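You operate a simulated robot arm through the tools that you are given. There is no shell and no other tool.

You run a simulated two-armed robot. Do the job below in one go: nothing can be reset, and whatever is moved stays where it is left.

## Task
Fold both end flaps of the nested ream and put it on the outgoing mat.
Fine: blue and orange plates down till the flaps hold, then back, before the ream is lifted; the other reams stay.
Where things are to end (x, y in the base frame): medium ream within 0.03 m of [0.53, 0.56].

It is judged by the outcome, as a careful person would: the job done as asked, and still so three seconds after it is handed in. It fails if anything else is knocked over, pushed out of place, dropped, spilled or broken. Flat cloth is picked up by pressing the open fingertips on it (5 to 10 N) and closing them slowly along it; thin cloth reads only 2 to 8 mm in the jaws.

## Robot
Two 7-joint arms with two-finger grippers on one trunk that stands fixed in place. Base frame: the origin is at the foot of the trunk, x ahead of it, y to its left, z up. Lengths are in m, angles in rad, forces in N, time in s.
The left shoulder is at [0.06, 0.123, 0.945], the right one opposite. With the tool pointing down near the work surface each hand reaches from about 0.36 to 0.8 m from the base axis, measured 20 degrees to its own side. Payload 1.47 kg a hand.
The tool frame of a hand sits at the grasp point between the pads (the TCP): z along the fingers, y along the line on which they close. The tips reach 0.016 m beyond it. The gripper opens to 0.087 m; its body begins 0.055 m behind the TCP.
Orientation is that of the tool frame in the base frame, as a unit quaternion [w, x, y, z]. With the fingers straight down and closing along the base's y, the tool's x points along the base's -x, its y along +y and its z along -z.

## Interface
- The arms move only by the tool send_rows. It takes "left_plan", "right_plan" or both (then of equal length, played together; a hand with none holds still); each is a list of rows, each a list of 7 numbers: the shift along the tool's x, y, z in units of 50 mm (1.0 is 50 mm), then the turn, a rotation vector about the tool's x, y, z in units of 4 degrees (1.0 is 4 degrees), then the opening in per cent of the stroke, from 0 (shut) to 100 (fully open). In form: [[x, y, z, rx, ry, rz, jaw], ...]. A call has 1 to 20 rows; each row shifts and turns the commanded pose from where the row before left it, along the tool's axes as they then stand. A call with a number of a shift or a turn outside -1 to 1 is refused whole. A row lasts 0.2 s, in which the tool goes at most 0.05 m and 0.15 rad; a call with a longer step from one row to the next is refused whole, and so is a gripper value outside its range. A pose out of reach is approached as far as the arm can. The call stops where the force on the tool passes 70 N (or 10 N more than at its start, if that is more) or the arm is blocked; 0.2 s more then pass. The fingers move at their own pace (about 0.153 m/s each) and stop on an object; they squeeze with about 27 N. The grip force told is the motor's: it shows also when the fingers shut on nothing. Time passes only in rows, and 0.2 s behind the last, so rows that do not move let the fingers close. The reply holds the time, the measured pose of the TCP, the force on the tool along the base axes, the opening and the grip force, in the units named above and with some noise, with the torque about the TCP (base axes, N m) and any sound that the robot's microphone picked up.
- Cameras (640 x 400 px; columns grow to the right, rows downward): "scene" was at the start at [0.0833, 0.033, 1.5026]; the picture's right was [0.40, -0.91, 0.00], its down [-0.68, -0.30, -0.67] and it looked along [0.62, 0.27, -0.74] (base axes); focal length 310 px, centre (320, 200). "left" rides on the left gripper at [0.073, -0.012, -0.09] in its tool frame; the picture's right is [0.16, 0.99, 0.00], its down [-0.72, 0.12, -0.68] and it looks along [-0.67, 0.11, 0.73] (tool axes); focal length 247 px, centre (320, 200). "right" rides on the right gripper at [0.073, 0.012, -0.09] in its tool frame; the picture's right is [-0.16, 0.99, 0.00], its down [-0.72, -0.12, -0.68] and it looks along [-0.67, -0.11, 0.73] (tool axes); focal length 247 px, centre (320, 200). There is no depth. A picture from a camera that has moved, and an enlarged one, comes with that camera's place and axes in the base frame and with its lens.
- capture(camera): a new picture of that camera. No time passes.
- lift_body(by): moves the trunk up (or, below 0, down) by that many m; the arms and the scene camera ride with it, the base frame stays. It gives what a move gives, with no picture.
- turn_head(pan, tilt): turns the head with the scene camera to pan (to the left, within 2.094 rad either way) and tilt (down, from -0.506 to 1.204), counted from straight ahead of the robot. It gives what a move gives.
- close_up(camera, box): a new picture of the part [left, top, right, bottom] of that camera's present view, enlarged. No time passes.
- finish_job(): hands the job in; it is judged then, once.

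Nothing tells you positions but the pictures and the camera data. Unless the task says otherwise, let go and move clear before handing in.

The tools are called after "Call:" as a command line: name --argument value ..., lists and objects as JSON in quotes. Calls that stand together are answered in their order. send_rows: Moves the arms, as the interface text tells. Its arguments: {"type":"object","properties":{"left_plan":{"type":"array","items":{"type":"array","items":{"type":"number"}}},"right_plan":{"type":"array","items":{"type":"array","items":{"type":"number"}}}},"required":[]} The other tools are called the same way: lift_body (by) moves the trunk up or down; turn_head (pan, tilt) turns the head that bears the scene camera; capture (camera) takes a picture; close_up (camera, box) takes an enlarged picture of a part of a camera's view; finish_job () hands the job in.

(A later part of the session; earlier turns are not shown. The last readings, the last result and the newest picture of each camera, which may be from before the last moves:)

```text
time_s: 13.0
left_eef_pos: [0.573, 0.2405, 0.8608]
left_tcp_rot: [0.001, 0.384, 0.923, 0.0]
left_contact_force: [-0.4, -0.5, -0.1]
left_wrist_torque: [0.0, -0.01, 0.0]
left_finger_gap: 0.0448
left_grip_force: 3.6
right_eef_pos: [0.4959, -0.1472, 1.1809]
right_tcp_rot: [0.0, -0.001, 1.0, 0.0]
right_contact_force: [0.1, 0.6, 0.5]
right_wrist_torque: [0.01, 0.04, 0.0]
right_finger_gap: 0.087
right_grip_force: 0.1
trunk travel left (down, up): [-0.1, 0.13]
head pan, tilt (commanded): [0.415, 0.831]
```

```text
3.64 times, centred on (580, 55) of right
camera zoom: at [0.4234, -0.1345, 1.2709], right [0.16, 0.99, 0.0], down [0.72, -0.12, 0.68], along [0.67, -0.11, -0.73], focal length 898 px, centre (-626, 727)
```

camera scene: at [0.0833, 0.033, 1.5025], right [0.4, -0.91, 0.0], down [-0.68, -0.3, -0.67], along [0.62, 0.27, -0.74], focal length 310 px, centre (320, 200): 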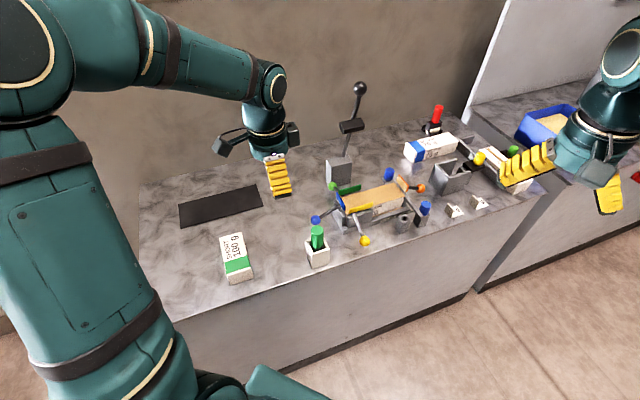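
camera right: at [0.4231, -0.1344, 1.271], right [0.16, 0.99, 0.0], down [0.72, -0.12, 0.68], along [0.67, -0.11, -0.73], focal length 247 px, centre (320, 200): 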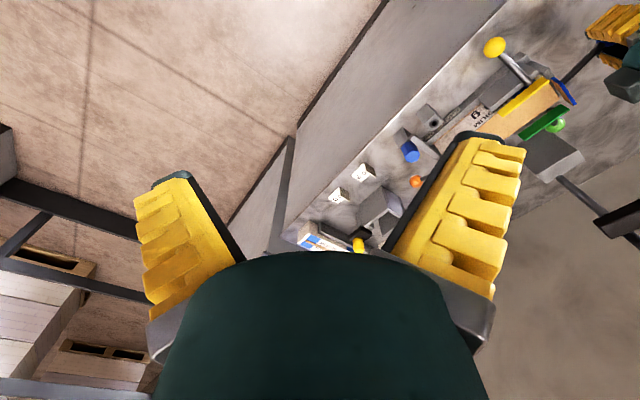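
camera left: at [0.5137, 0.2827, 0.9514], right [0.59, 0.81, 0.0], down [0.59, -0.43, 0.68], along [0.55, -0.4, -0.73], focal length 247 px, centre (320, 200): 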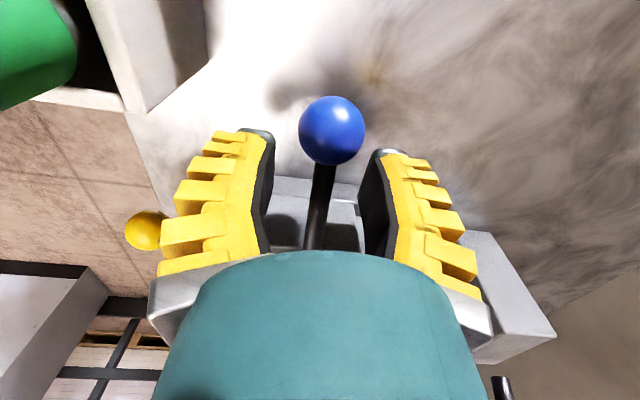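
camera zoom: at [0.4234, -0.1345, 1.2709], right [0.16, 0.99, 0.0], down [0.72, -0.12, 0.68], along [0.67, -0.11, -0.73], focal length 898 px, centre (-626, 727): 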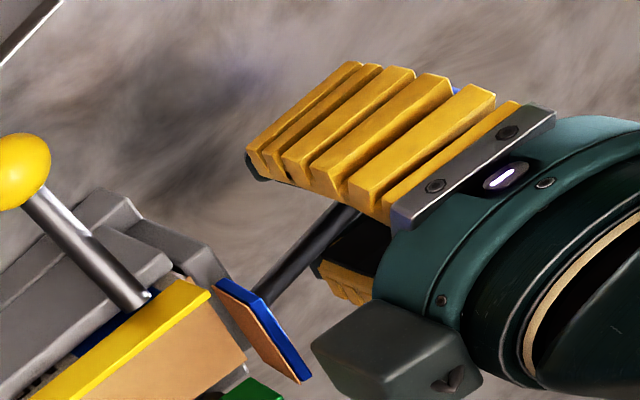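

The bar is between the fingers, clear of the nest block. Closing on it.

Call:
send_rows --left_plan '[[0, 0, 0, 0, 0, 0, 20], [0, 0, 0, 0, 0, 0, 5], [0, 0, 0, 0, 0, 0, 0], [0, 0, 0, 0, 0, 0, 0]]'

Call:
capture --camera "left"

```text
time_s: 14.0
left_eef_pos: [0.5729, 0.2402, 0.8607]
left_tcp_rot: [0.0, 0.383, 0.924, 0.0]
left_contact_force: [6.0, 2.2, -0.3]
left_wrist_torque: [-0.05, 0.01, -0.05]
left_finger_gap: 0.0001
left_grip_force: 29.0
right_eef_pos: [0.498, -0.1466, 1.1818]
right_tcp_rot: [0.0, 0.0, 1.0, 0.0]
right_contact_force: [-0.1, 0.2, -0.9]
right_wrist_torque: [0.0, -0.02, -0.01]
right_finger_gap: 0.0868
right_grip_force: 0.1
trunk travel left (down, up): [-0.1, 0.13]
head pan, tilt (commanded): [0.415, 0.831]
```

```text
taken
camera left: at [0.5143, 0.2832, 0.9512], right [0.59, 0.81, 0.0], down [0.59, -0.43, 0.68], along [0.55, -0.4, -0.73], focal length 247 px, centre (320, 200)
```

left: 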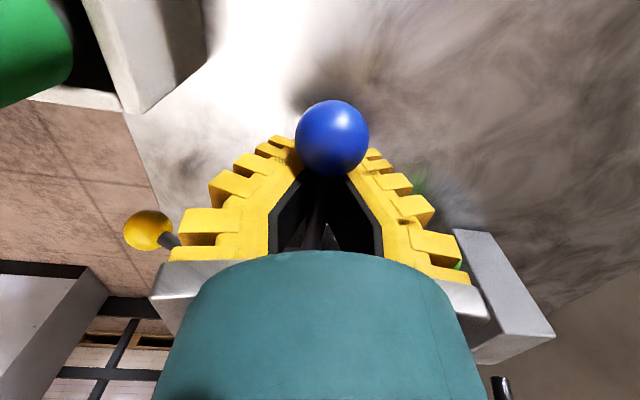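

The tips closed together beneath the bar, so the bar is caged from below. Lifting along the arc now.

Call:
send_rows --left_plan '[[0.036, 0, -0.106, 0, 0, 0, 0], [0.022, 0, -0.112, 0, 0, 0, 0], [0.012, 0, -0.112, 0, 0, 0, 0], [0, 0, -0.112, 0, 0, 0, 0], [-0.012, 0, -0.112, 0, 0, 0, 0]]'

Call:
capture --camera "left"

Call:
close_up --camera "scene" --box '[290, 160, 386, 230]'

Call:
close_up --camera "right" --box '[520, 0, 640, 110]'

```text
time_s: 15.2
left_eef_pos: [0.5709, 0.2415, 0.8874]
left_tcp_rot: [0.0, 0.384, 0.923, 0.0]
left_contact_force: [5.1, -0.7, -8.5]
left_wrist_torque: [0.2, 0.19, -0.12]
left_finger_gap: 0.0062
left_grip_force: 29.0
right_eef_pos: [0.4978, -0.1457, 1.1821]
right_tcp_rot: [0.001, 0.001, 1.0, -0.001]
right_contact_force: [-0.2, -0.5, -0.5]
right_wrist_torque: [-0.04, 0.03, 0.0]
right_finger_gap: 0.087
right_grip_force: 0.0
trunk travel left (down, up): [-0.1, 0.13]
head pan, tilt (commanded): [0.415, 0.831]
```

```text
taken
camera left: at [0.5134, 0.2845, 0.9777], right [0.59, 0.81, 0.0], down [0.59, -0.43, 0.68], along [0.55, -0.4, -0.73], focal length 247 px, centre (320, 200)
```

left: 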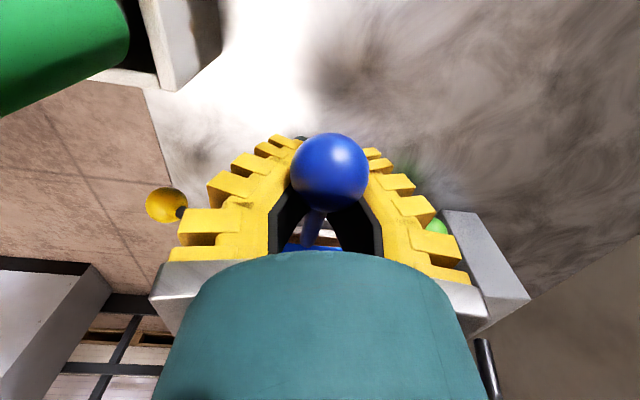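

```text
5.71 times, centred on (338, 195) of scene
camera zoom: at [0.0844, 0.0332, 1.5025], right [0.4, -0.91, 0.0], down [-0.68, -0.3, -0.67], along [0.62, 0.27, -0.74], focal length 1770 px, centre (217, 229)
```

zoom: 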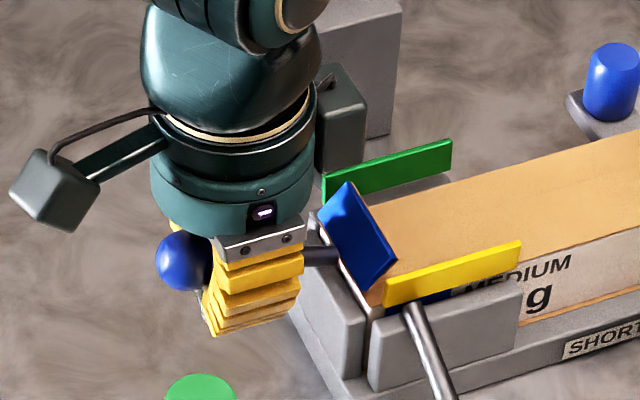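

```text
3.64 times, centred on (580, 55) of right
camera zoom: at [0.4245, -0.1343, 1.2705], right [0.16, 0.99, 0.0], down [0.72, -0.12, 0.68], along [0.67, -0.11, -0.73], focal length 898 px, centre (-626, 727)
```

zoom: 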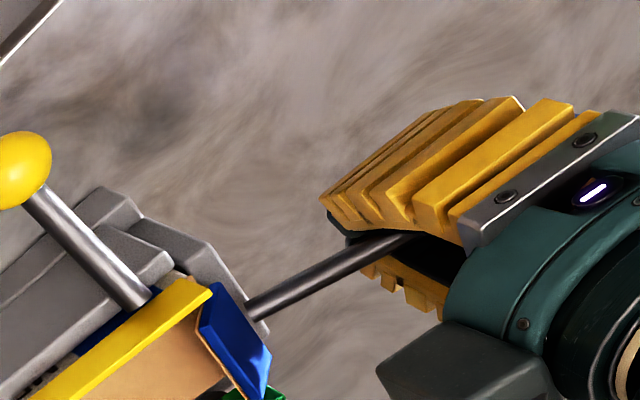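

The lever is following and the plate is folding the flap inward. Continuing, now tilting the hand with the lever to keep it square to the bar.

Call:
send_rows --left_plan '[[-0.013, 0, -0.0725, 0, 1, 0, 0], [-0.013, 0, -0.0725, 0, 1, 0, 0], [-0.013, 0, -0.0725, 0, 1, 0, 0], [-0.013, 0, -0.0725, 0, 1, 0, 0], [-0.013, 0, -0.0725, 0, 1, 0, 0]]'

Call:
capture --camera "left"

Call:
close_up --camera "scene" --box '[290, 150, 386, 230]'

Call:
close_up --camera "right" --box '[520, 0, 640, 110]'

```text
time_s: 16.4
left_eef_pos: [0.576, 0.2362, 0.9047]
left_tcp_rot: [-0.161, 0.378, 0.909, 0.067]
left_contact_force: [3.0, -4.1, -6.0]
left_wrist_torque: [0.1, 0.1, -0.01]
left_finger_gap: 0.0058
left_grip_force: 29.0
right_eef_pos: [0.4975, -0.1459, 1.181]
right_tcp_rot: [0.0, 0.001, 1.0, 0.0]
right_contact_force: [-0.2, -0.8, 0.0]
right_wrist_torque: [-0.01, 0.04, 0.0]
right_finger_gap: 0.0869
right_grip_force: 0.1
trunk travel left (down, up): [-0.1, 0.13]
head pan, tilt (commanded): [0.415, 0.831]
```

```text
taken
camera left: at [0.5426, 0.2551, 1.0151], right [0.59, 0.8, 0.05], down [0.73, -0.56, 0.39], along [0.34, -0.19, -0.92], focal length 247 px, centre (320, 200)
```

left: 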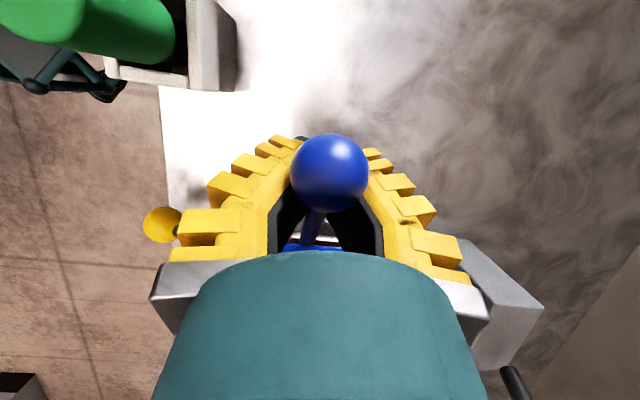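

```text
5.00 times, centred on (338, 190) of scene
camera zoom: at [0.084, 0.0328, 1.5025], right [0.4, -0.91, 0.0], down [-0.68, -0.3, -0.67], along [0.62, 0.27, -0.74], focal length 1549 px, centre (230, 250)
```

zoom: 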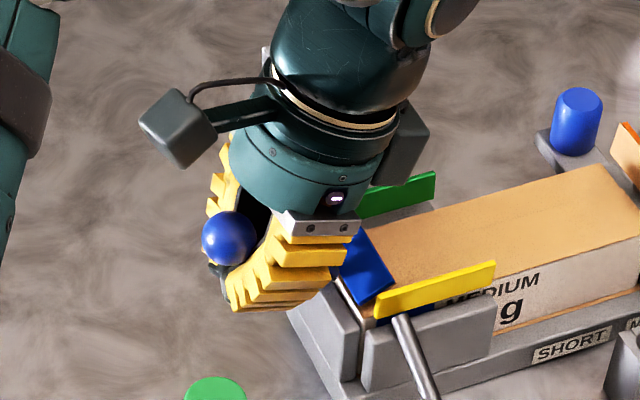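

```text
3.64 times, centred on (580, 55) of right
camera zoom: at [0.4242, -0.1346, 1.2706], right [0.16, 0.99, 0.0], down [0.72, -0.12, 0.68], along [0.67, -0.11, -0.73], focal length 898 px, centre (-626, 727)
```

zoom: 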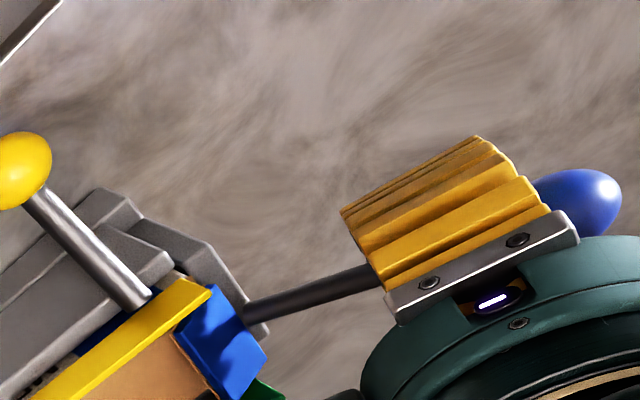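

The cage grip is steady and the lever is at about 25°. Continuing the same way.

Call:
send_rows --left_plan '[[-0.013, 0, -0.0725, 0, 1, 0, 0], [-0.013, 0, -0.0725, 0, 1, 0, 0], [-0.013, 0, -0.0725, 0, 1, 0, 0], [-0.013, 0, -0.0725, 0, 1, 0, 0], [-0.013, 0, -0.0725, 0, 1, 0, 0]]'

Call:
capture --camera "left"

Call:
close_up --camera "scene" --box '[290, 140, 402, 240]'

Call:
close_up --camera "right" --box '[520, 0, 640, 110]'

```text
time_s: 17.6
left_eef_pos: [0.5846, 0.2279, 0.9188]
left_tcp_rot: [-0.316, 0.361, 0.868, 0.131]
left_contact_force: [-3.9, -7.8, -6.6]
left_wrist_torque: [0.16, 0.05, -0.03]
left_finger_gap: 0.0061
left_grip_force: 29.4
right_eef_pos: [0.4966, -0.1476, 1.1818]
right_tcp_rot: [0.0, 0.0, 1.0, 0.0]
right_contact_force: [0.3, 0.4, 0.5]
right_wrist_torque: [0.0, 0.01, 0.02]
right_finger_gap: 0.0867
right_grip_force: 0.2
trunk travel left (down, up): [-0.1, 0.13]
head pan, tilt (commanded): [0.415, 0.831]
```

```text
taken
camera left: at [0.5792, 0.2186, 1.036], right [0.61, 0.78, 0.1], down [0.78, -0.62, 0.05], along [0.11, 0.05, -0.99], focal length 247 px, centre (320, 200)
```

left: 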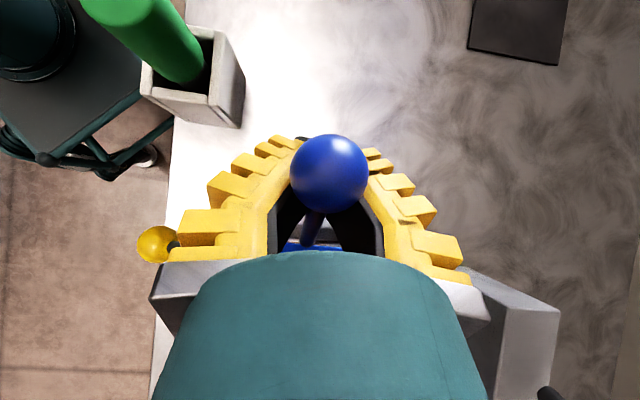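

```text
4.00 times, centred on (346, 190) of scene
camera zoom: at [0.0833, 0.0324, 1.5026], right [0.4, -0.91, 0.0], down [-0.68, -0.3, -0.67], along [0.62, 0.27, -0.74], focal length 1239 px, centre (216, 240)
```

zoom: 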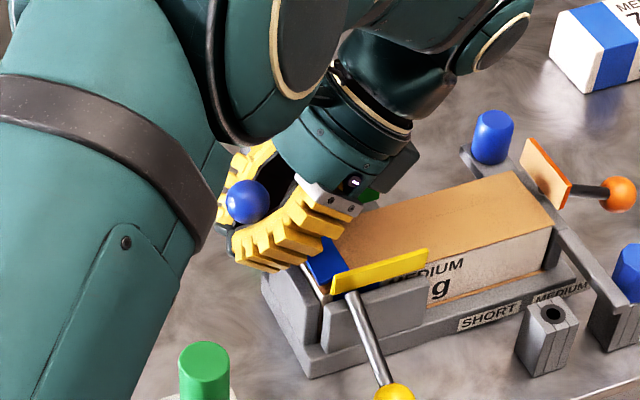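

```text
3.64 times, centred on (580, 55) of right
camera zoom: at [0.4236, -0.135, 1.2708], right [0.16, 0.99, 0.0], down [0.72, -0.12, 0.68], along [0.67, -0.11, -0.73], focal length 898 px, centre (-626, 727)
```

zoom: 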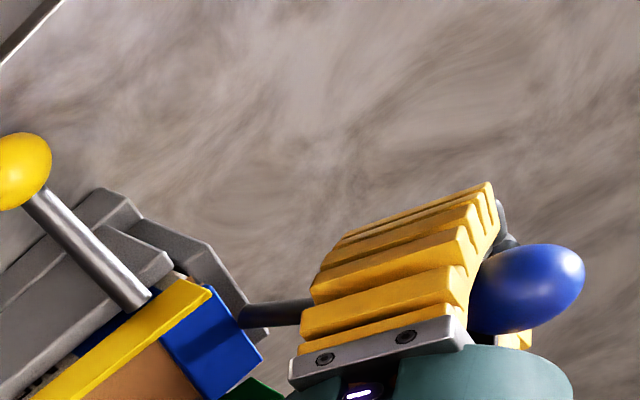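

Lever at about 48°. I'll keep this tilt and continue the arc toward vertical.

Call:
send_rows --left_plan '[[-0.018, 0, -0.088, 0, 0, 0, 0], [-0.028, 0, -0.086, 0, 0, 0, 0], [-0.032, 0, -0.084, 0, 0, 0, 0], [-0.04, 0, -0.08, 0, 0, 0, 0]]'

Call:
capture --camera "left"

Call:
close_up --camera "scene" --box '[290, 140, 402, 240]'

Call:
close_up --camera "right" --box '[520, 0, 640, 110]'

```text
time_s: 18.6
left_eef_pos: [0.591, 0.2216, 0.9277]
left_tcp_rot: [-0.32, 0.359, 0.867, 0.129]
left_contact_force: [-33.2, 11.9, -29.2]
left_wrist_torque: [0.49, 0.14, -0.12]
left_finger_gap: 0.0062
left_grip_force: 30.0
right_eef_pos: [0.4957, -0.1445, 1.1826]
right_tcp_rot: [0.0, 0.0, 1.0, 0.0]
right_contact_force: [-0.1, 0.3, 0.5]
right_wrist_torque: [0.01, 0.01, -0.02]
right_finger_gap: 0.0871
right_grip_force: 0.1
trunk travel left (down, up): [-0.1, 0.13]
head pan, tilt (commanded): [0.415, 0.831]
```

```text
taken
camera left: at [0.5869, 0.2115, 1.0434], right [0.61, 0.78, 0.1], down [0.78, -0.62, 0.05], along [0.1, 0.05, -0.99], focal length 247 px, centre (320, 200)
```

left: 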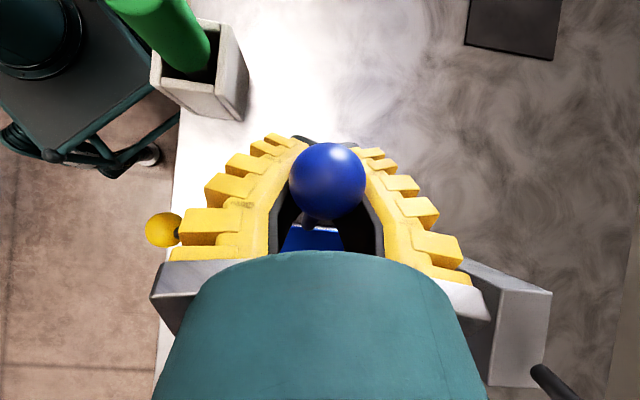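

```text
4.00 times, centred on (346, 190) of scene
camera zoom: at [0.0818, 0.0354, 1.5024], right [0.4, -0.91, 0.0], down [-0.67, -0.3, -0.67], along [0.62, 0.27, -0.74], focal length 1239 px, centre (216, 240)
```

zoom: 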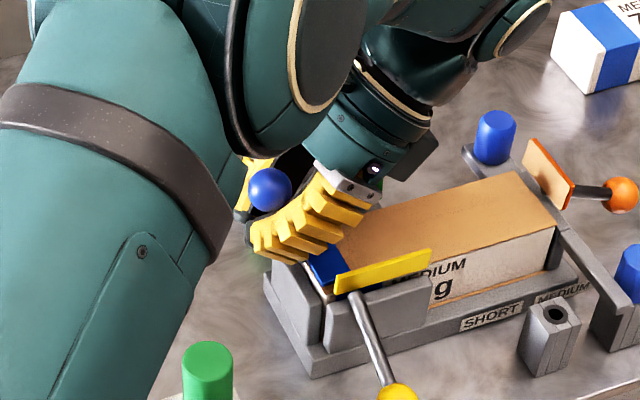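

```text
3.64 times, centred on (580, 55) of right
camera zoom: at [0.4223, -0.1324, 1.2713], right [0.16, 0.99, 0.0], down [0.72, -0.11, 0.68], along [0.67, -0.11, -0.73], focal length 898 px, centre (-626, 727)
```

zoom: 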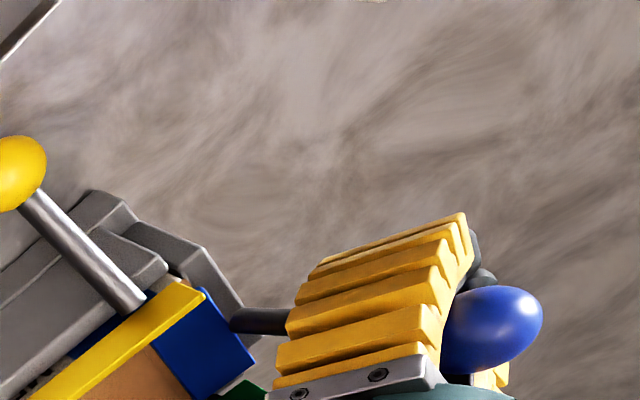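

The resistance rose sharply (~2 Nm about the hinge), which suggests the plate is now flat on the ream. I'll hold it there for a moment and look closely.

Call:
send_rows --left_plan '[[0, 0, 0, 0, 0, 0, 0], [0, 0, 0, 0, 0, 0, 0], [0, 0, 0, 0, 0, 0, 0], [0, 0, 0, 0, 0, 0, 0]]'

Call:
close_up --camera "scene" --box '[350, 190, 400, 225]'

Call:
close_up --camera "right" --box '[560, 60, 610, 105]'

```text
time_s: 19.6
left_eef_pos: [0.5939, 0.2197, 0.9295]
left_tcp_rot: [-0.317, 0.362, 0.867, 0.132]
left_contact_force: [-27.7, 10.2, -20.8]
left_wrist_torque: [0.45, 0.38, -0.04]
left_finger_gap: 0.0061
left_grip_force: 29.7
right_eef_pos: [0.4963, -0.1448, 1.1823]
right_tcp_rot: [0.001, 0.0, 1.0, -0.001]
right_contact_force: [0.2, -1.4, 0.6]
right_wrist_torque: [0.03, 0.0, 0.02]
right_finger_gap: 0.087
right_grip_force: 0.0
trunk travel left (down, up): [-0.1, 0.13]
head pan, tilt (commanded): [0.415, 0.831]
```

```text
11.43 times, centred on (375, 208) of scene
camera zoom: at [0.082, 0.0348, 1.5026], right [0.4, -0.91, 0.0], down [-0.67, -0.3, -0.67], along [0.62, 0.27, -0.74], focal length 3541 px, centre (-309, 114)
```

zoom: 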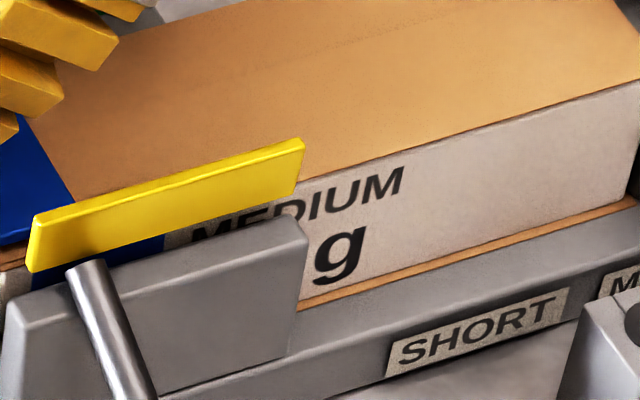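

```text
8.89 times, centred on (585, 82) of right
camera zoom: at [0.4224, -0.1329, 1.2714], right [0.16, 0.99, 0.0], down [0.72, -0.12, 0.68], along [0.67, -0.11, -0.73], focal length 2195 px, centre (-2036, 1244)
```

zoom: 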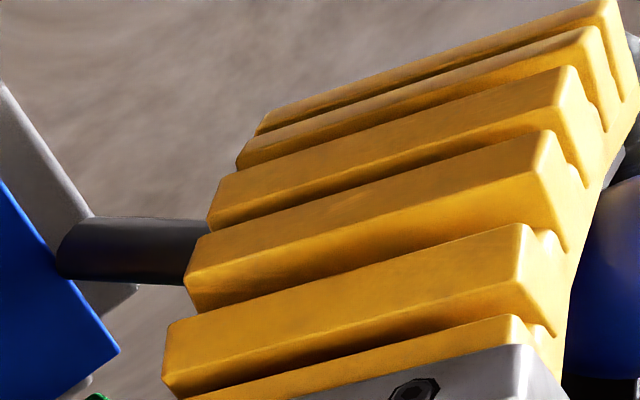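

It is creeping further while held. I'll keep holding and check a view of the plate.

Call:
send_rows --left_plan '[[0, 0, 0, 0, 0, 0, 0], [0, 0, 0, 0, 0, 0, 0], [0, 0, 0, 0, 0, 0, 0], [0, 0, 0, 0, 0, 0, 0], [0, 0, 0, 0, 0, 0, 0]]'

Call:
close_up --camera "right" --box '[500, 40, 600, 120]'

Call:
close_up --camera "scene" --box '[335, 185, 375, 225]'

```text
time_s: 20.8
left_eef_pos: [0.5932, 0.2199, 0.9274]
left_tcp_rot: [-0.315, 0.361, 0.868, 0.13]
left_contact_force: [-27.1, 10.5, -18.3]
left_wrist_torque: [0.43, 0.33, -0.05]
left_finger_gap: 0.0059
left_grip_force: 29.4
right_eef_pos: [0.4958, -0.1436, 1.1828]
right_tcp_rot: [0.001, 0.0, 1.0, -0.001]
right_contact_force: [-0.2, 1.0, -0.1]
right_wrist_torque: [-0.01, 0.01, 0.0]
right_finger_gap: 0.0871
right_grip_force: 0.2
trunk travel left (down, up): [-0.1, 0.13]
head pan, tilt (commanded): [0.415, 0.831]
```

```text
5.00 times, centred on (550, 80) of right
camera zoom: at [0.4223, -0.133, 1.2714], right [0.16, 0.99, 0.0], down [0.72, -0.12, 0.68], along [0.67, -0.11, -0.73], focal length 1235 px, centre (-830, 800)
```

zoom: 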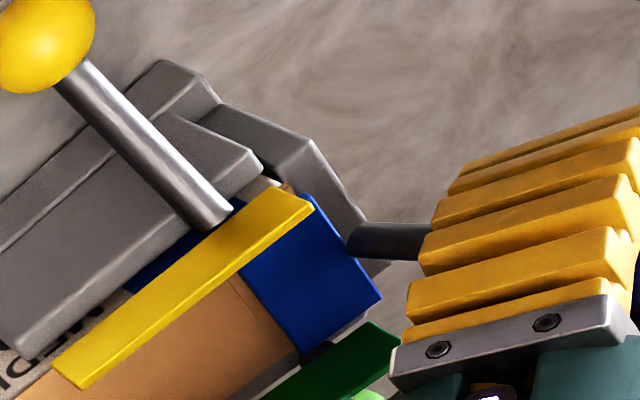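

```text
10.00 times, centred on (355, 205) of scene
camera zoom: at [0.0818, 0.0348, 1.5026], right [0.4, -0.91, 0.0], down [-0.67, -0.3, -0.67], along [0.62, 0.27, -0.74], focal length 3098 px, centre (-30, 150)
```

zoom: 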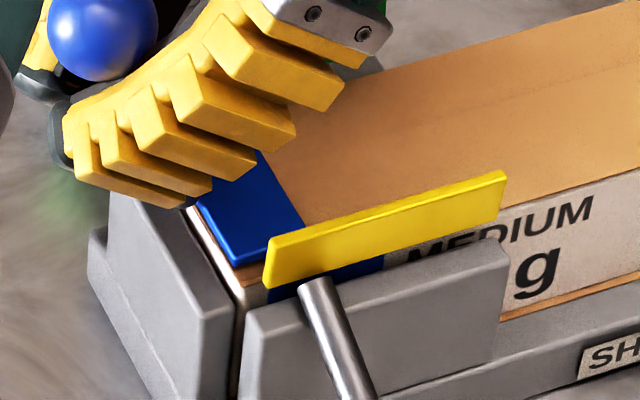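

The plate is flat on the ream end and has been held for over 2 s. I'll relieve the pressure, open the fingers, and withdraw along the finger direction.

Call:
send_rows --left_plan '[[0.03, 0, 0.05, 0, 0, 0, 0], [0, 0, 0, 0, 0, 0, 25], [0, 0, 0, 0, 0, 0, 50], [0, 0, 0, 0, 0, 0, 50], [0, 0, -0.4, 0, 0, 0, 50], [0, 0, -0.4, 0, 0, 0, 50], [0, 0, -0.5, 0, 0, 0, 50], [0, 0, 0, 0, 0, 0, 50]]'

Call:
capture --camera "left"

Call:
close_up --camera "scene" --box '[290, 140, 402, 240]'

Call:
close_up --camera "right" --box '[500, 0, 640, 110]'

```text
time_s: 22.6
left_eef_pos: [0.6221, 0.1896, 0.9779]
left_tcp_rot: [-0.316, 0.361, 0.867, 0.132]
left_contact_force: [0.3, 0.1, -0.4]
left_wrist_torque: [-0.01, -0.03, -0.01]
left_finger_gap: 0.049
left_grip_force: 4.4
right_eef_pos: [0.4969, -0.1467, 1.1808]
right_tcp_rot: [0.0, 0.0, 1.0, 0.0]
right_contact_force: [0.9, 0.2, -0.2]
right_wrist_torque: [0.0, -0.01, -0.01]
right_finger_gap: 0.0873
right_grip_force: 0.0
trunk travel left (down, up): [-0.1, 0.13]
head pan, tilt (commanded): [0.415, 0.831]
```

```text
taken
camera left: at [0.6164, 0.1801, 1.0936], right [0.61, 0.78, 0.1], down [0.78, -0.62, 0.06], along [0.11, 0.04, -0.99], focal length 247 px, centre (320, 200)
```

left: 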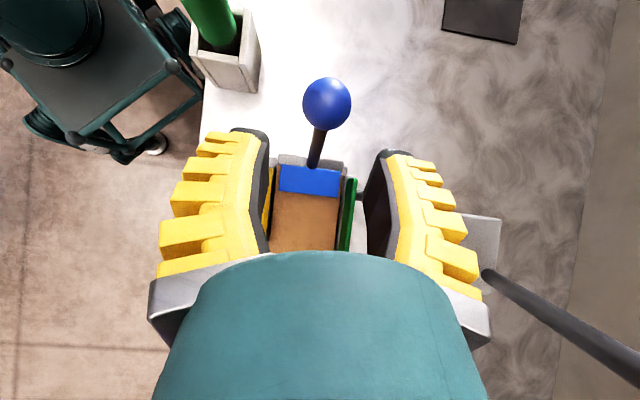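

```text
4.00 times, centred on (346, 190) of scene
camera zoom: at [0.0833, 0.0333, 1.5025], right [0.4, -0.91, 0.0], down [-0.68, -0.3, -0.67], along [0.62, 0.27, -0.74], focal length 1239 px, centre (216, 240)
```

zoom: 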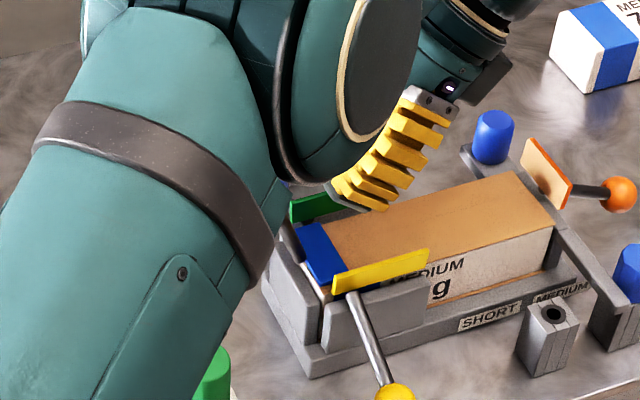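

```text
3.64 times, centred on (570, 55) of right
camera zoom: at [0.4236, -0.1342, 1.2708], right [0.16, 0.99, 0.0], down [0.72, -0.12, 0.68], along [0.67, -0.11, -0.73], focal length 898 px, centre (-589, 727)
```

zoom: 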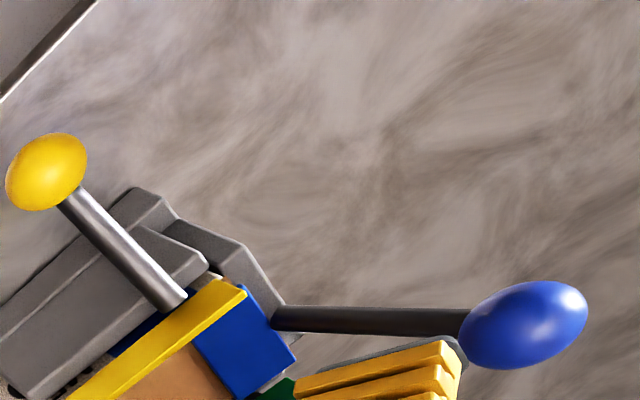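

The blue plate stays flat with its lever at ~70°, and the ball is at ≈ (0.591, 0.223, 0.952). Now I'll close the fingers and line the tips up behind the ball to push the lever back.

Call:
send_rows --left_plan '[[0, 0, 0, 0, 0, 0, 20], [0, 0, 0, 0, 0, 0, 0], [0, 0, 0, 0, 0, 0, 0], [0.19, 0.02, 0, 0, 0, 0, 0], [0.186, 0.02, 0, 0, 0, 0, 0], [0, 0, 0.2, 0, 0, 0, 0], [0, 0, 0, 0, 0, 0, 0]]'

Call:
capture --camera "left"

Call:
close_up --camera "right" --box '[500, 0, 640, 110]'

```text
time_s: 24.2
left_eef_pos: [0.6113, 0.2068, 0.9819]
left_tcp_rot: [-0.316, 0.36, 0.868, 0.131]
left_contact_force: [-0.8, 0.4, -0.2]
left_wrist_torque: [-0.01, 0.0, 0.02]
left_finger_gap: 0.0
left_grip_force: 26.7
right_eef_pos: [0.4966, -0.1458, 1.1815]
right_tcp_rot: [0.0, -0.001, 1.0, 0.0]
right_contact_force: [0.1, 0.5, -0.1]
right_wrist_torque: [0.01, 0.02, -0.01]
right_finger_gap: 0.0867
right_grip_force: 0.1
trunk travel left (down, up): [-0.1, 0.13]
head pan, tilt (commanded): [0.415, 0.831]
```

```text
taken
camera left: at [0.6045, 0.197, 1.098], right [0.61, 0.78, 0.1], down [0.78, -0.62, 0.06], along [0.11, 0.05, -0.99], focal length 247 px, centre (320, 200)
```

left: 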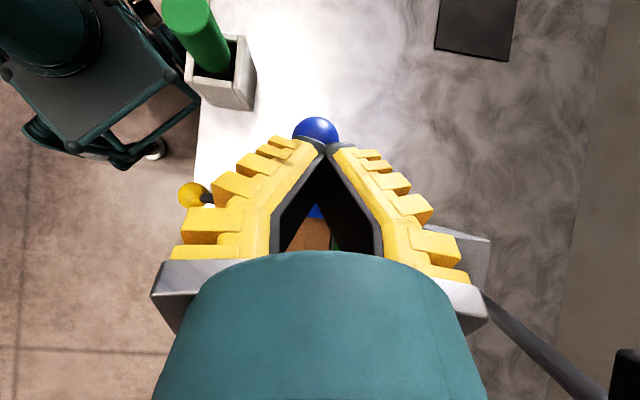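

```text
3.64 times, centred on (570, 55) of right
camera zoom: at [0.4235, -0.1345, 1.2708], right [0.16, 0.99, 0.0], down [0.72, -0.12, 0.68], along [0.67, -0.11, -0.73], focal length 898 px, centre (-589, 727)
```

zoom: 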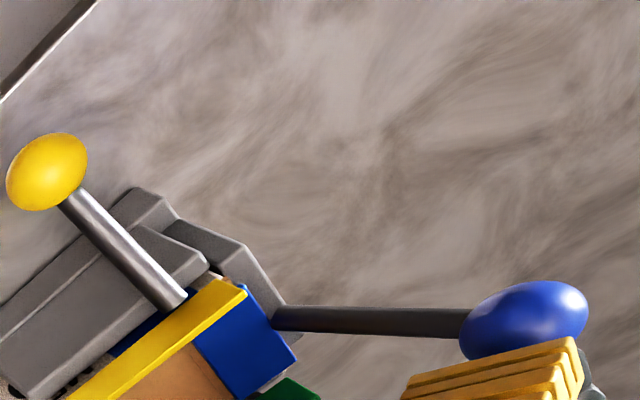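

Aligned to within ~3 mm of the ball's centre plane; correcting and starting to push the lever outward.

Call:
send_rows --left_plan '[[0.02, -0.05, 0.2, 0, 0, 0, 0], [0.057, 0, 0.121, 0, 0, 0, 0], [0.057, 0, 0.121, 0, 0, 0, 0]]'

Call:
capture --camera "left"

Call:
close_up --camera "right" --box '[500, 0, 640, 110]'

```text
time_s: 25.0
left_eef_pos: [0.5935, 0.2185, 0.9697]
left_tcp_rot: [-0.316, 0.36, 0.868, 0.131]
left_contact_force: [-0.2, 0.6, 0.5]
left_wrist_torque: [-0.01, 0.01, -0.02]
left_finger_gap: 0.0
left_grip_force: 27.1
right_eef_pos: [0.4965, -0.1459, 1.1817]
right_tcp_rot: [0.0, -0.001, 1.0, 0.0]
right_contact_force: [0.3, 0.8, 0.0]
right_wrist_torque: [0.01, 0.02, -0.01]
right_finger_gap: 0.0869
right_grip_force: 0.1
trunk travel left (down, up): [-0.1, 0.13]
head pan, tilt (commanded): [0.415, 0.831]
```

```text
taken
camera left: at [0.588, 0.2095, 1.086], right [0.61, 0.78, 0.1], down [0.78, -0.62, 0.06], along [0.11, 0.05, -0.99], focal length 247 px, centre (320, 200)
```

left: 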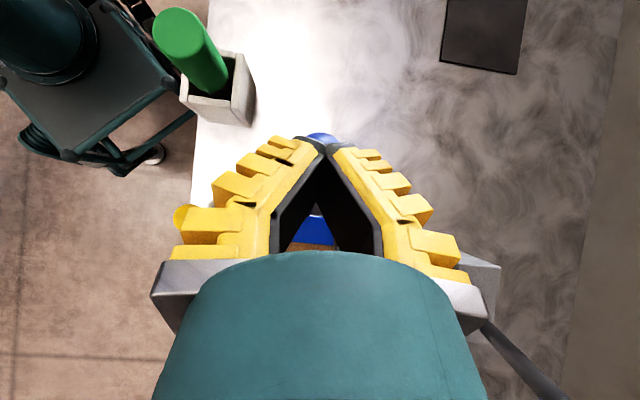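

```text
3.64 times, centred on (570, 55) of right
camera zoom: at [0.4235, -0.1344, 1.2709], right [0.16, 0.99, 0.0], down [0.72, -0.12, 0.68], along [0.67, -0.11, -0.73], focal length 898 px, centre (-589, 727)
```

zoom: 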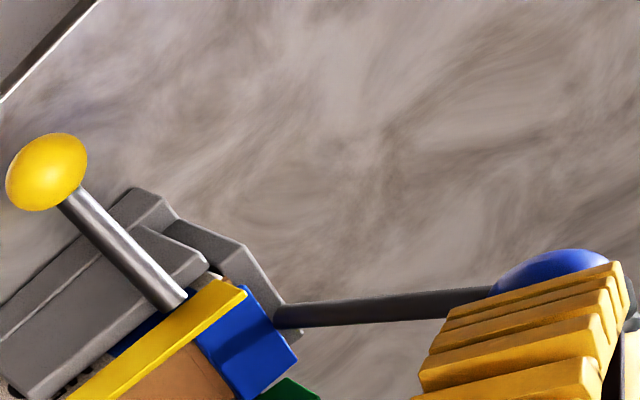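

The lever is moving back with hardly any force. Continuing the return arc.

Call:
send_rows --left_plan '[[0.033, 0.01, 0.129, 0, 0, 0, 0], [0.033, 0.01, 0.129, 0, 0, 0, 0], [0.012, 0, 0.132, 0, 0, 0, 0], [0.012, 0, 0.132, 0, 0, 0, 0]]'

Call:
capture --camera "left"

Call:
close_up --camera "right" --box '[500, 0, 640, 110]'

Call:
close_up --camera "scene" --box '[290, 140, 402, 240]'

```text
time_s: 26.0
left_eef_pos: [0.5804, 0.2346, 0.9524]
left_tcp_rot: [-0.315, 0.361, 0.868, 0.132]
left_contact_force: [-0.4, 0.2, 0.2]
left_wrist_torque: [0.0, 0.02, 0.02]
left_finger_gap: 0.0
left_grip_force: 28.4
right_eef_pos: [0.4969, -0.1476, 1.1818]
right_tcp_rot: [0.0, 0.0, 1.0, 0.0]
right_contact_force: [0.5, 0.0, 0.1]
right_wrist_torque: [-0.02, 0.03, -0.01]
right_finger_gap: 0.0872
right_grip_force: 0.0
trunk travel left (down, up): [-0.1, 0.13]
head pan, tilt (commanded): [0.415, 0.831]
```

```text
taken
camera left: at [0.5745, 0.2241, 1.0688], right [0.61, 0.78, 0.1], down [0.78, -0.62, 0.06], along [0.11, 0.05, -0.99], focal length 247 px, centre (320, 200)
```

left: 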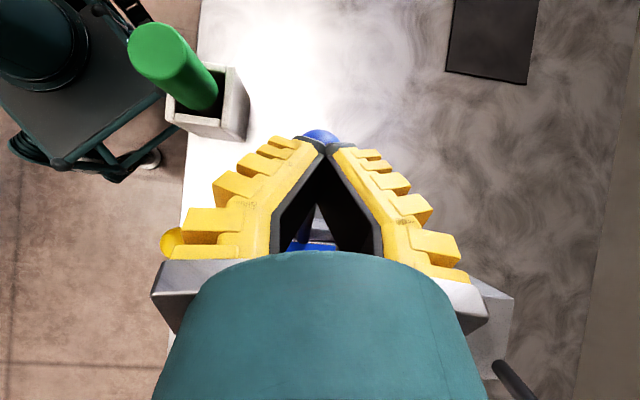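

```text
3.64 times, centred on (570, 55) of right
camera zoom: at [0.4235, -0.1344, 1.2708], right [0.16, 0.99, 0.0], down [0.72, -0.12, 0.68], along [0.67, -0.11, -0.73], focal length 898 px, centre (-589, 727)
```

zoom: 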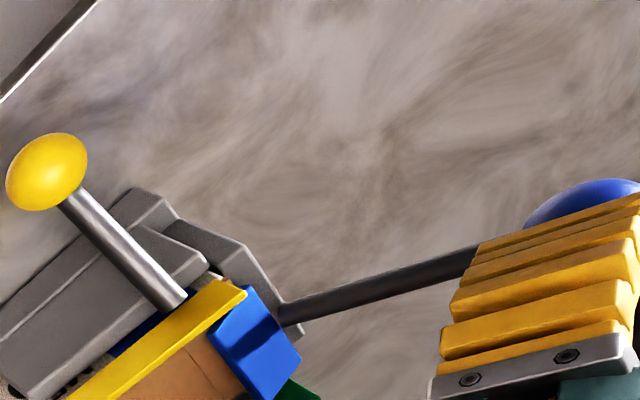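

```text
4.00 times, centred on (346, 190) of scene
camera zoom: at [0.0833, 0.033, 1.5025], right [0.4, -0.91, 0.0], down [-0.68, -0.3, -0.67], along [0.62, 0.27, -0.74], focal length 1239 px, centre (216, 240)
```

zoom: 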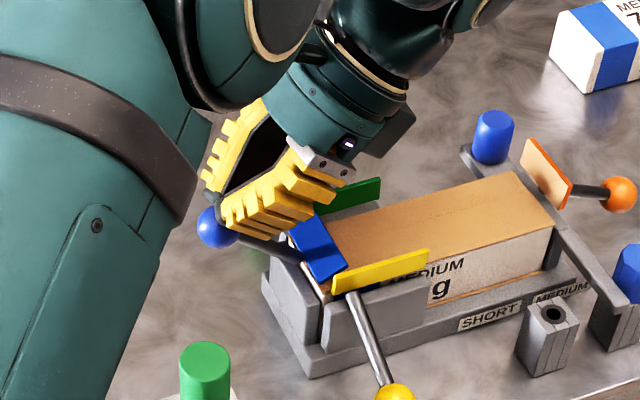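

Returning well; the flap stays with the ream so far. Continuing while untilting the hand in step with the lever.

Call:
send_rows --left_plan '[[0.042, 0, 0.107, 0, -1, 0, 0], [0.042, 0, 0.107, 0, -1, 0, 0], [0.042, 0, 0.107, 0, -1, 0, 0], [0.042, 0, 0.107, 0, -1, 0, 0], [0.042, 0, 0.107, 0, -1, 0, 0]]'

Call:
capture --camera "left"

Call:
close_up --camera "scene" --box '[290, 140, 402, 240]'

```text
time_s: 27.2
left_eef_pos: [0.5651, 0.2496, 0.9347]
left_tcp_rot: [-0.16, 0.378, 0.91, 0.067]
left_contact_force: [0.2, 0.4, 1.1]
left_wrist_torque: [-0.01, -0.01, 0.02]
left_finger_gap: 0.0002
left_grip_force: 28.1
right_eef_pos: [0.4957, -0.1461, 1.1812]
right_tcp_rot: [0.0, 0.0, 1.0, 0.0]
right_contact_force: [-0.1, -0.1, 0.5]
right_wrist_torque: [-0.01, -0.01, -0.01]
right_finger_gap: 0.0871
right_grip_force: 0.0
trunk travel left (down, up): [-0.1, 0.13]
head pan, tilt (commanded): [0.415, 0.831]
```

```text
taken
camera left: at [0.5298, 0.2683, 1.0454], right [0.59, 0.8, 0.05], down [0.73, -0.56, 0.39], along [0.35, -0.19, -0.92], focal length 247 px, centre (320, 200)
```

left: 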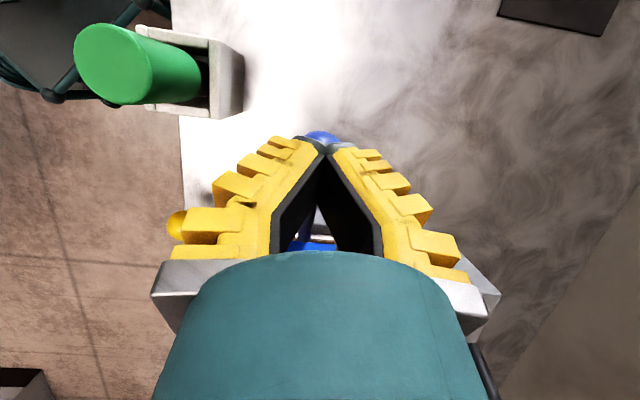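

```text
4.00 times, centred on (346, 190) of scene
camera zoom: at [0.083, 0.0332, 1.5026], right [0.4, -0.91, 0.0], down [-0.68, -0.3, -0.67], along [0.62, 0.27, -0.74], focal length 1239 px, centre (216, 240)
```

zoom: 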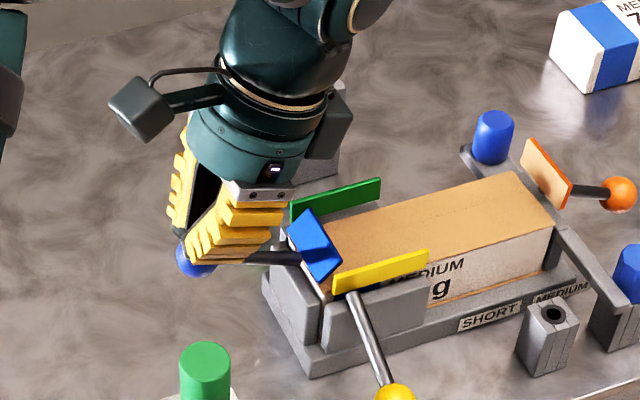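

Good; the lever is at about 20° and the plate is lifting clear. Continuing.

Call:
send_rows --left_plan '[[0.042, 0, 0.107, 0, -1, 0, 0], [0.042, 0, 0.107, 0, -1, 0, 0], [0.042, 0, 0.107, 0, -1, 0, 0], [0.042, 0, 0.107, 0, -1, 0, 0], [0.042, 0, 0.107, 0, -1, 0, 0]]'

Call:
capture --camera "left"

Call:
close_up --camera "scene" --box '[290, 140, 402, 240]'

```text
time_s: 28.4
left_eef_pos: [0.5531, 0.2623, 0.9116]
left_tcp_rot: [0.001, 0.383, 0.924, 0.0]
left_contact_force: [-0.7, -0.1, 0.1]
left_wrist_torque: [0.04, -0.02, -0.03]
left_finger_gap: 0.0
left_grip_force: 28.4
right_eef_pos: [0.496, -0.1462, 1.1816]
right_tcp_rot: [0.0, 0.0, 1.0, 0.001]
right_contact_force: [0.4, -0.1, 0.8]
right_wrist_torque: [0.02, -0.02, -0.02]
right_finger_gap: 0.0871
right_grip_force: 0.1
trunk travel left (down, up): [-0.1, 0.13]
head pan, tilt (commanded): [0.415, 0.831]
```

```text
taken
camera left: at [0.4944, 0.3055, 1.0017], right [0.59, 0.81, 0.0], down [0.59, -0.43, 0.68], along [0.55, -0.4, -0.73], focal length 247 px, centre (320, 200)
```

left: 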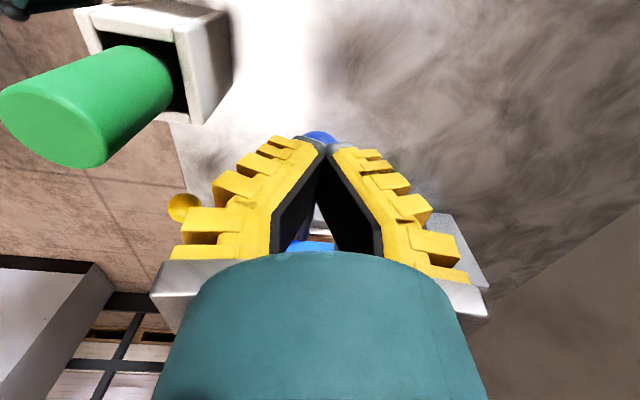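

```text
4.00 times, centred on (346, 190) of scene
camera zoom: at [0.0831, 0.0333, 1.5026], right [0.4, -0.91, 0.0], down [-0.68, -0.3, -0.67], along [0.62, 0.27, -0.74], focal length 1239 px, centre (216, 240)
```

zoom: 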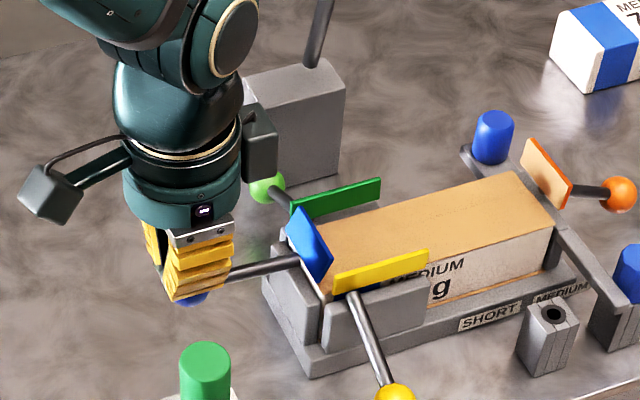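

Lever near horizontal. Pushing it the rest of the way down toward its starting position.

Call:
send_rows --left_plan '[[-0.03, 0, 0.15, 0, 0, 0, 0], [-0.03, 0, 0.15, 0, 0, 0, 0], [-0.03, 0, 0.12, 0, 0, 0, 0], [-0.03, 0, 0.1, 0, 0, 0, 0]]'

Call:
capture --camera "left"

Call:
close_up --camera "scene" --box '[290, 140, 402, 240]'

```text
time_s: 29.4
left_eef_pos: [0.5577, 0.2579, 0.8863]
left_tcp_rot: [0.0, 0.384, 0.923, 0.0]
left_contact_force: [-0.1, 0.0, 0.5]
left_wrist_torque: [-0.01, 0.01, -0.01]
left_finger_gap: 0.0
left_grip_force: 28.4
right_eef_pos: [0.4975, -0.1462, 1.1827]
right_tcp_rot: [0.0, 0.001, 1.0, 0.0]
right_contact_force: [-0.8, -0.2, -0.8]
right_wrist_torque: [0.0, 0.01, -0.01]
right_finger_gap: 0.0869
right_grip_force: 0.1
trunk travel left (down, up): [-0.1, 0.13]
head pan, tilt (commanded): [0.415, 0.831]
```

```text
taken
camera left: at [0.4985, 0.3004, 0.9758], right [0.59, 0.81, 0.0], down [0.59, -0.43, 0.68], along [0.55, -0.4, -0.73], focal length 247 px, centre (320, 200)
```

left: 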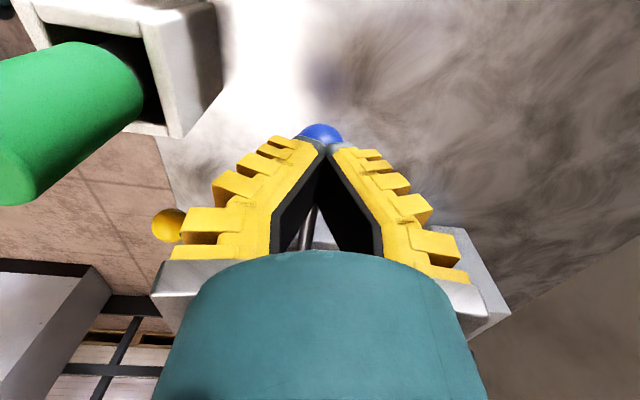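

```text
4.00 times, centred on (346, 190) of scene
camera zoom: at [0.0834, 0.033, 1.5025], right [0.4, -0.91, 0.0], down [-0.68, -0.3, -0.67], along [0.62, 0.27, -0.74], focal length 1239 px, centre (216, 240)
```

zoom: 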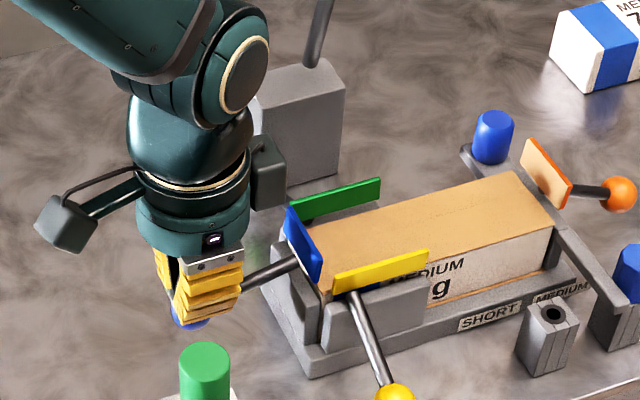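

Call:
send_rows --left_plan '[[-0.02, 0, 0.1, 0, 0, 0, 0], [-0.02, 0, 0.1, 0, 0, 0, 0], [0, 0, 0, 0, 0, 0, 0]]'

Call:
close_up --camera "scene" --box '[290, 140, 402, 240]'

Call:
close_up --camera "right" --box '[500, 0, 640, 110]'

```text
time_s: 30.2
left_eef_pos: [0.5582, 0.2569, 0.8762]
left_tcp_rot: [0.0, 0.384, 0.924, 0.0]
left_contact_force: [-0.4, 0.0, 0.7]
left_wrist_torque: [-0.02, -0.01, -0.02]
left_finger_gap: 0.0
left_grip_force: 27.7
right_eef_pos: [0.4969, -0.1467, 1.1815]
right_tcp_rot: [0.001, 0.001, 1.0, 0.0]
right_contact_force: [-0.4, -0.4, 0.2]
right_wrist_torque: [0.02, 0.01, 0.01]
right_finger_gap: 0.0871
right_grip_force: 0.0
trunk travel left (down, up): [-0.1, 0.13]
head pan, tilt (commanded): [0.415, 0.831]
```

```text
4.00 times, centred on (346, 190) of scene
camera zoom: at [0.0833, 0.033, 1.5026], right [0.4, -0.91, 0.0], down [-0.68, -0.3, -0.67], along [0.62, 0.27, -0.74], focal length 1239 px, centre (216, 240)
```

zoom: 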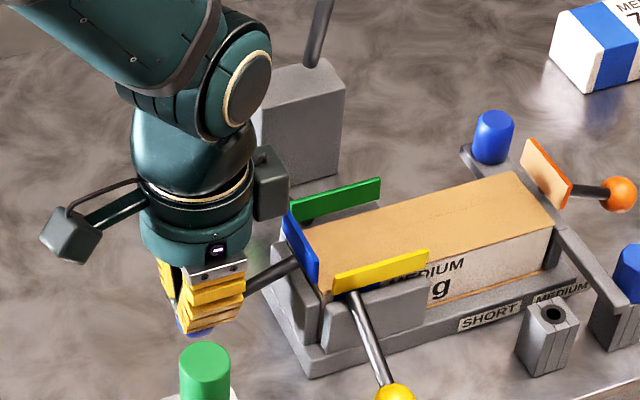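

```text
3.64 times, centred on (570, 55) of right
camera zoom: at [0.4235, -0.1344, 1.2708], right [0.16, 0.99, 0.0], down [0.72, -0.12, 0.68], along [0.67, -0.11, -0.73], focal length 898 px, centre (-589, 727)
```

zoom: 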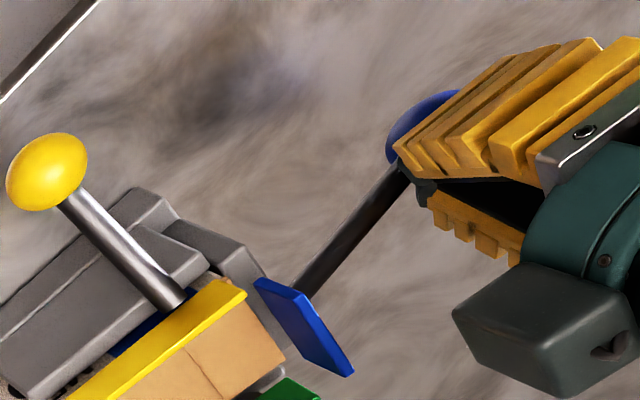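

The blue plate is back near its starting position, and the flap now lies folded on the ream top. I'll lift the left hand clear and inspect the flap.

Call:
send_rows --left_plan '[[0, 0, -0.5, 0, 0, 0, 0], [0, 0, -0.8, 0, 0, 0, 0], [0, 0, -0.8, 0, 0, 0, 0], [0, 0, -0.8, 0, 0, 0, 50], [0.6, 0.3, 0, 0, 0, 0, 80], [0.6, 0.3, 0, 0, 0, 0, 80], [0.6, 0.3, 0, 0, 0, 0, 80], [0, 0, 0, 0, 0, 0, 80]]'

Call:
close_up --camera "scene" --box '[300, 165, 420, 240]'

Call:
close_up --camera "scene" --box '[325, 180, 373, 210]'

Call:
capture --camera "scene"

```text
time_s: 32.0
left_eef_pos: [0.5258, 0.3518, 1.0222]
left_tcp_rot: [0.0, 0.384, 0.923, 0.0]
left_contact_force: [0.1, -0.6, -0.3]
left_wrist_torque: [0.01, 0.0, 0.02]
left_finger_gap: 0.073
left_grip_force: 2.1
right_eef_pos: [0.497, -0.1468, 1.1816]
right_tcp_rot: [0.0, -0.001, 1.0, 0.0]
right_contact_force: [0.9, 0.2, 0.2]
right_wrist_torque: [0.02, -0.01, 0.0]
right_finger_gap: 0.0871
right_grip_force: 0.1
trunk travel left (down, up): [-0.1, 0.13]
head pan, tilt (commanded): [0.415, 0.831]
```

```text
5.33 times, centred on (360, 202) of scene
camera zoom: at [0.0834, 0.0325, 1.5026], right [0.4, -0.91, 0.0], down [-0.68, -0.3, -0.67], along [0.62, 0.27, -0.74], focal length 1652 px, centre (107, 187)
```

zoom: 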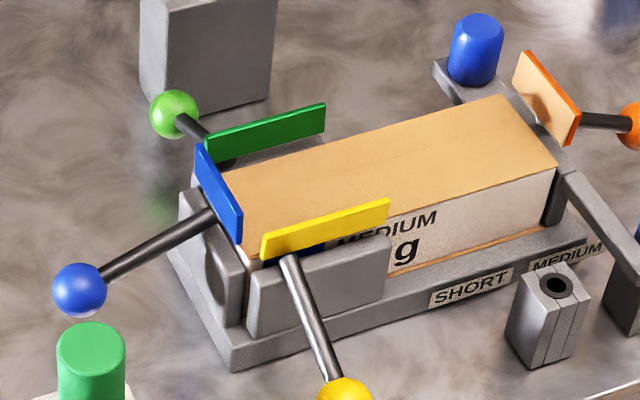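

```text
13.33 times, centred on (349, 195) of scene
camera zoom: at [0.0834, 0.0325, 1.5026], right [0.4, -0.91, 0.0], down [-0.68, -0.3, -0.67], along [0.62, 0.27, -0.74], focal length 4131 px, centre (-67, 267)
```

zoom: 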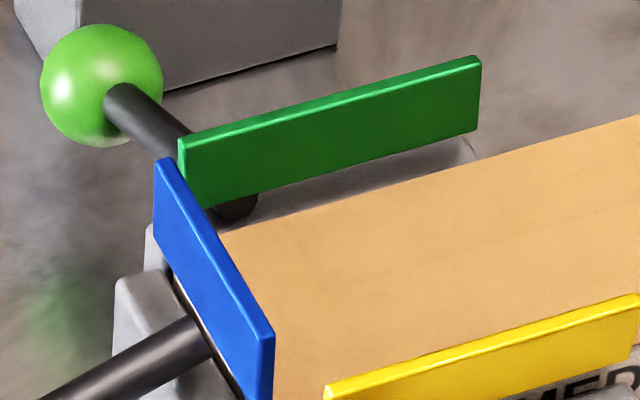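

```text
taken
camera scene: at [0.0834, 0.0325, 1.5026], right [0.4, -0.91, 0.0], down [-0.68, -0.3, -0.67], along [0.62, 0.27, -0.74], focal length 310 px, centre (320, 200)
```

scene: 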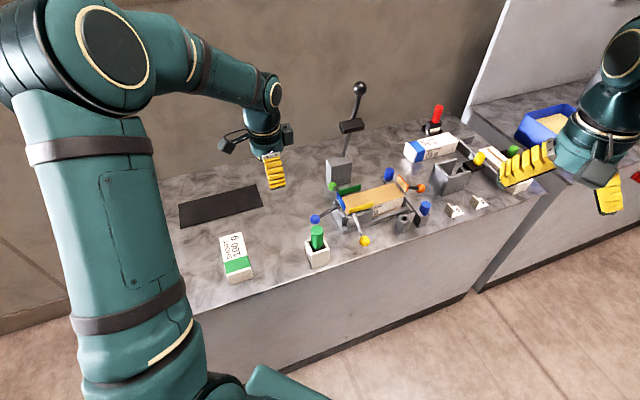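

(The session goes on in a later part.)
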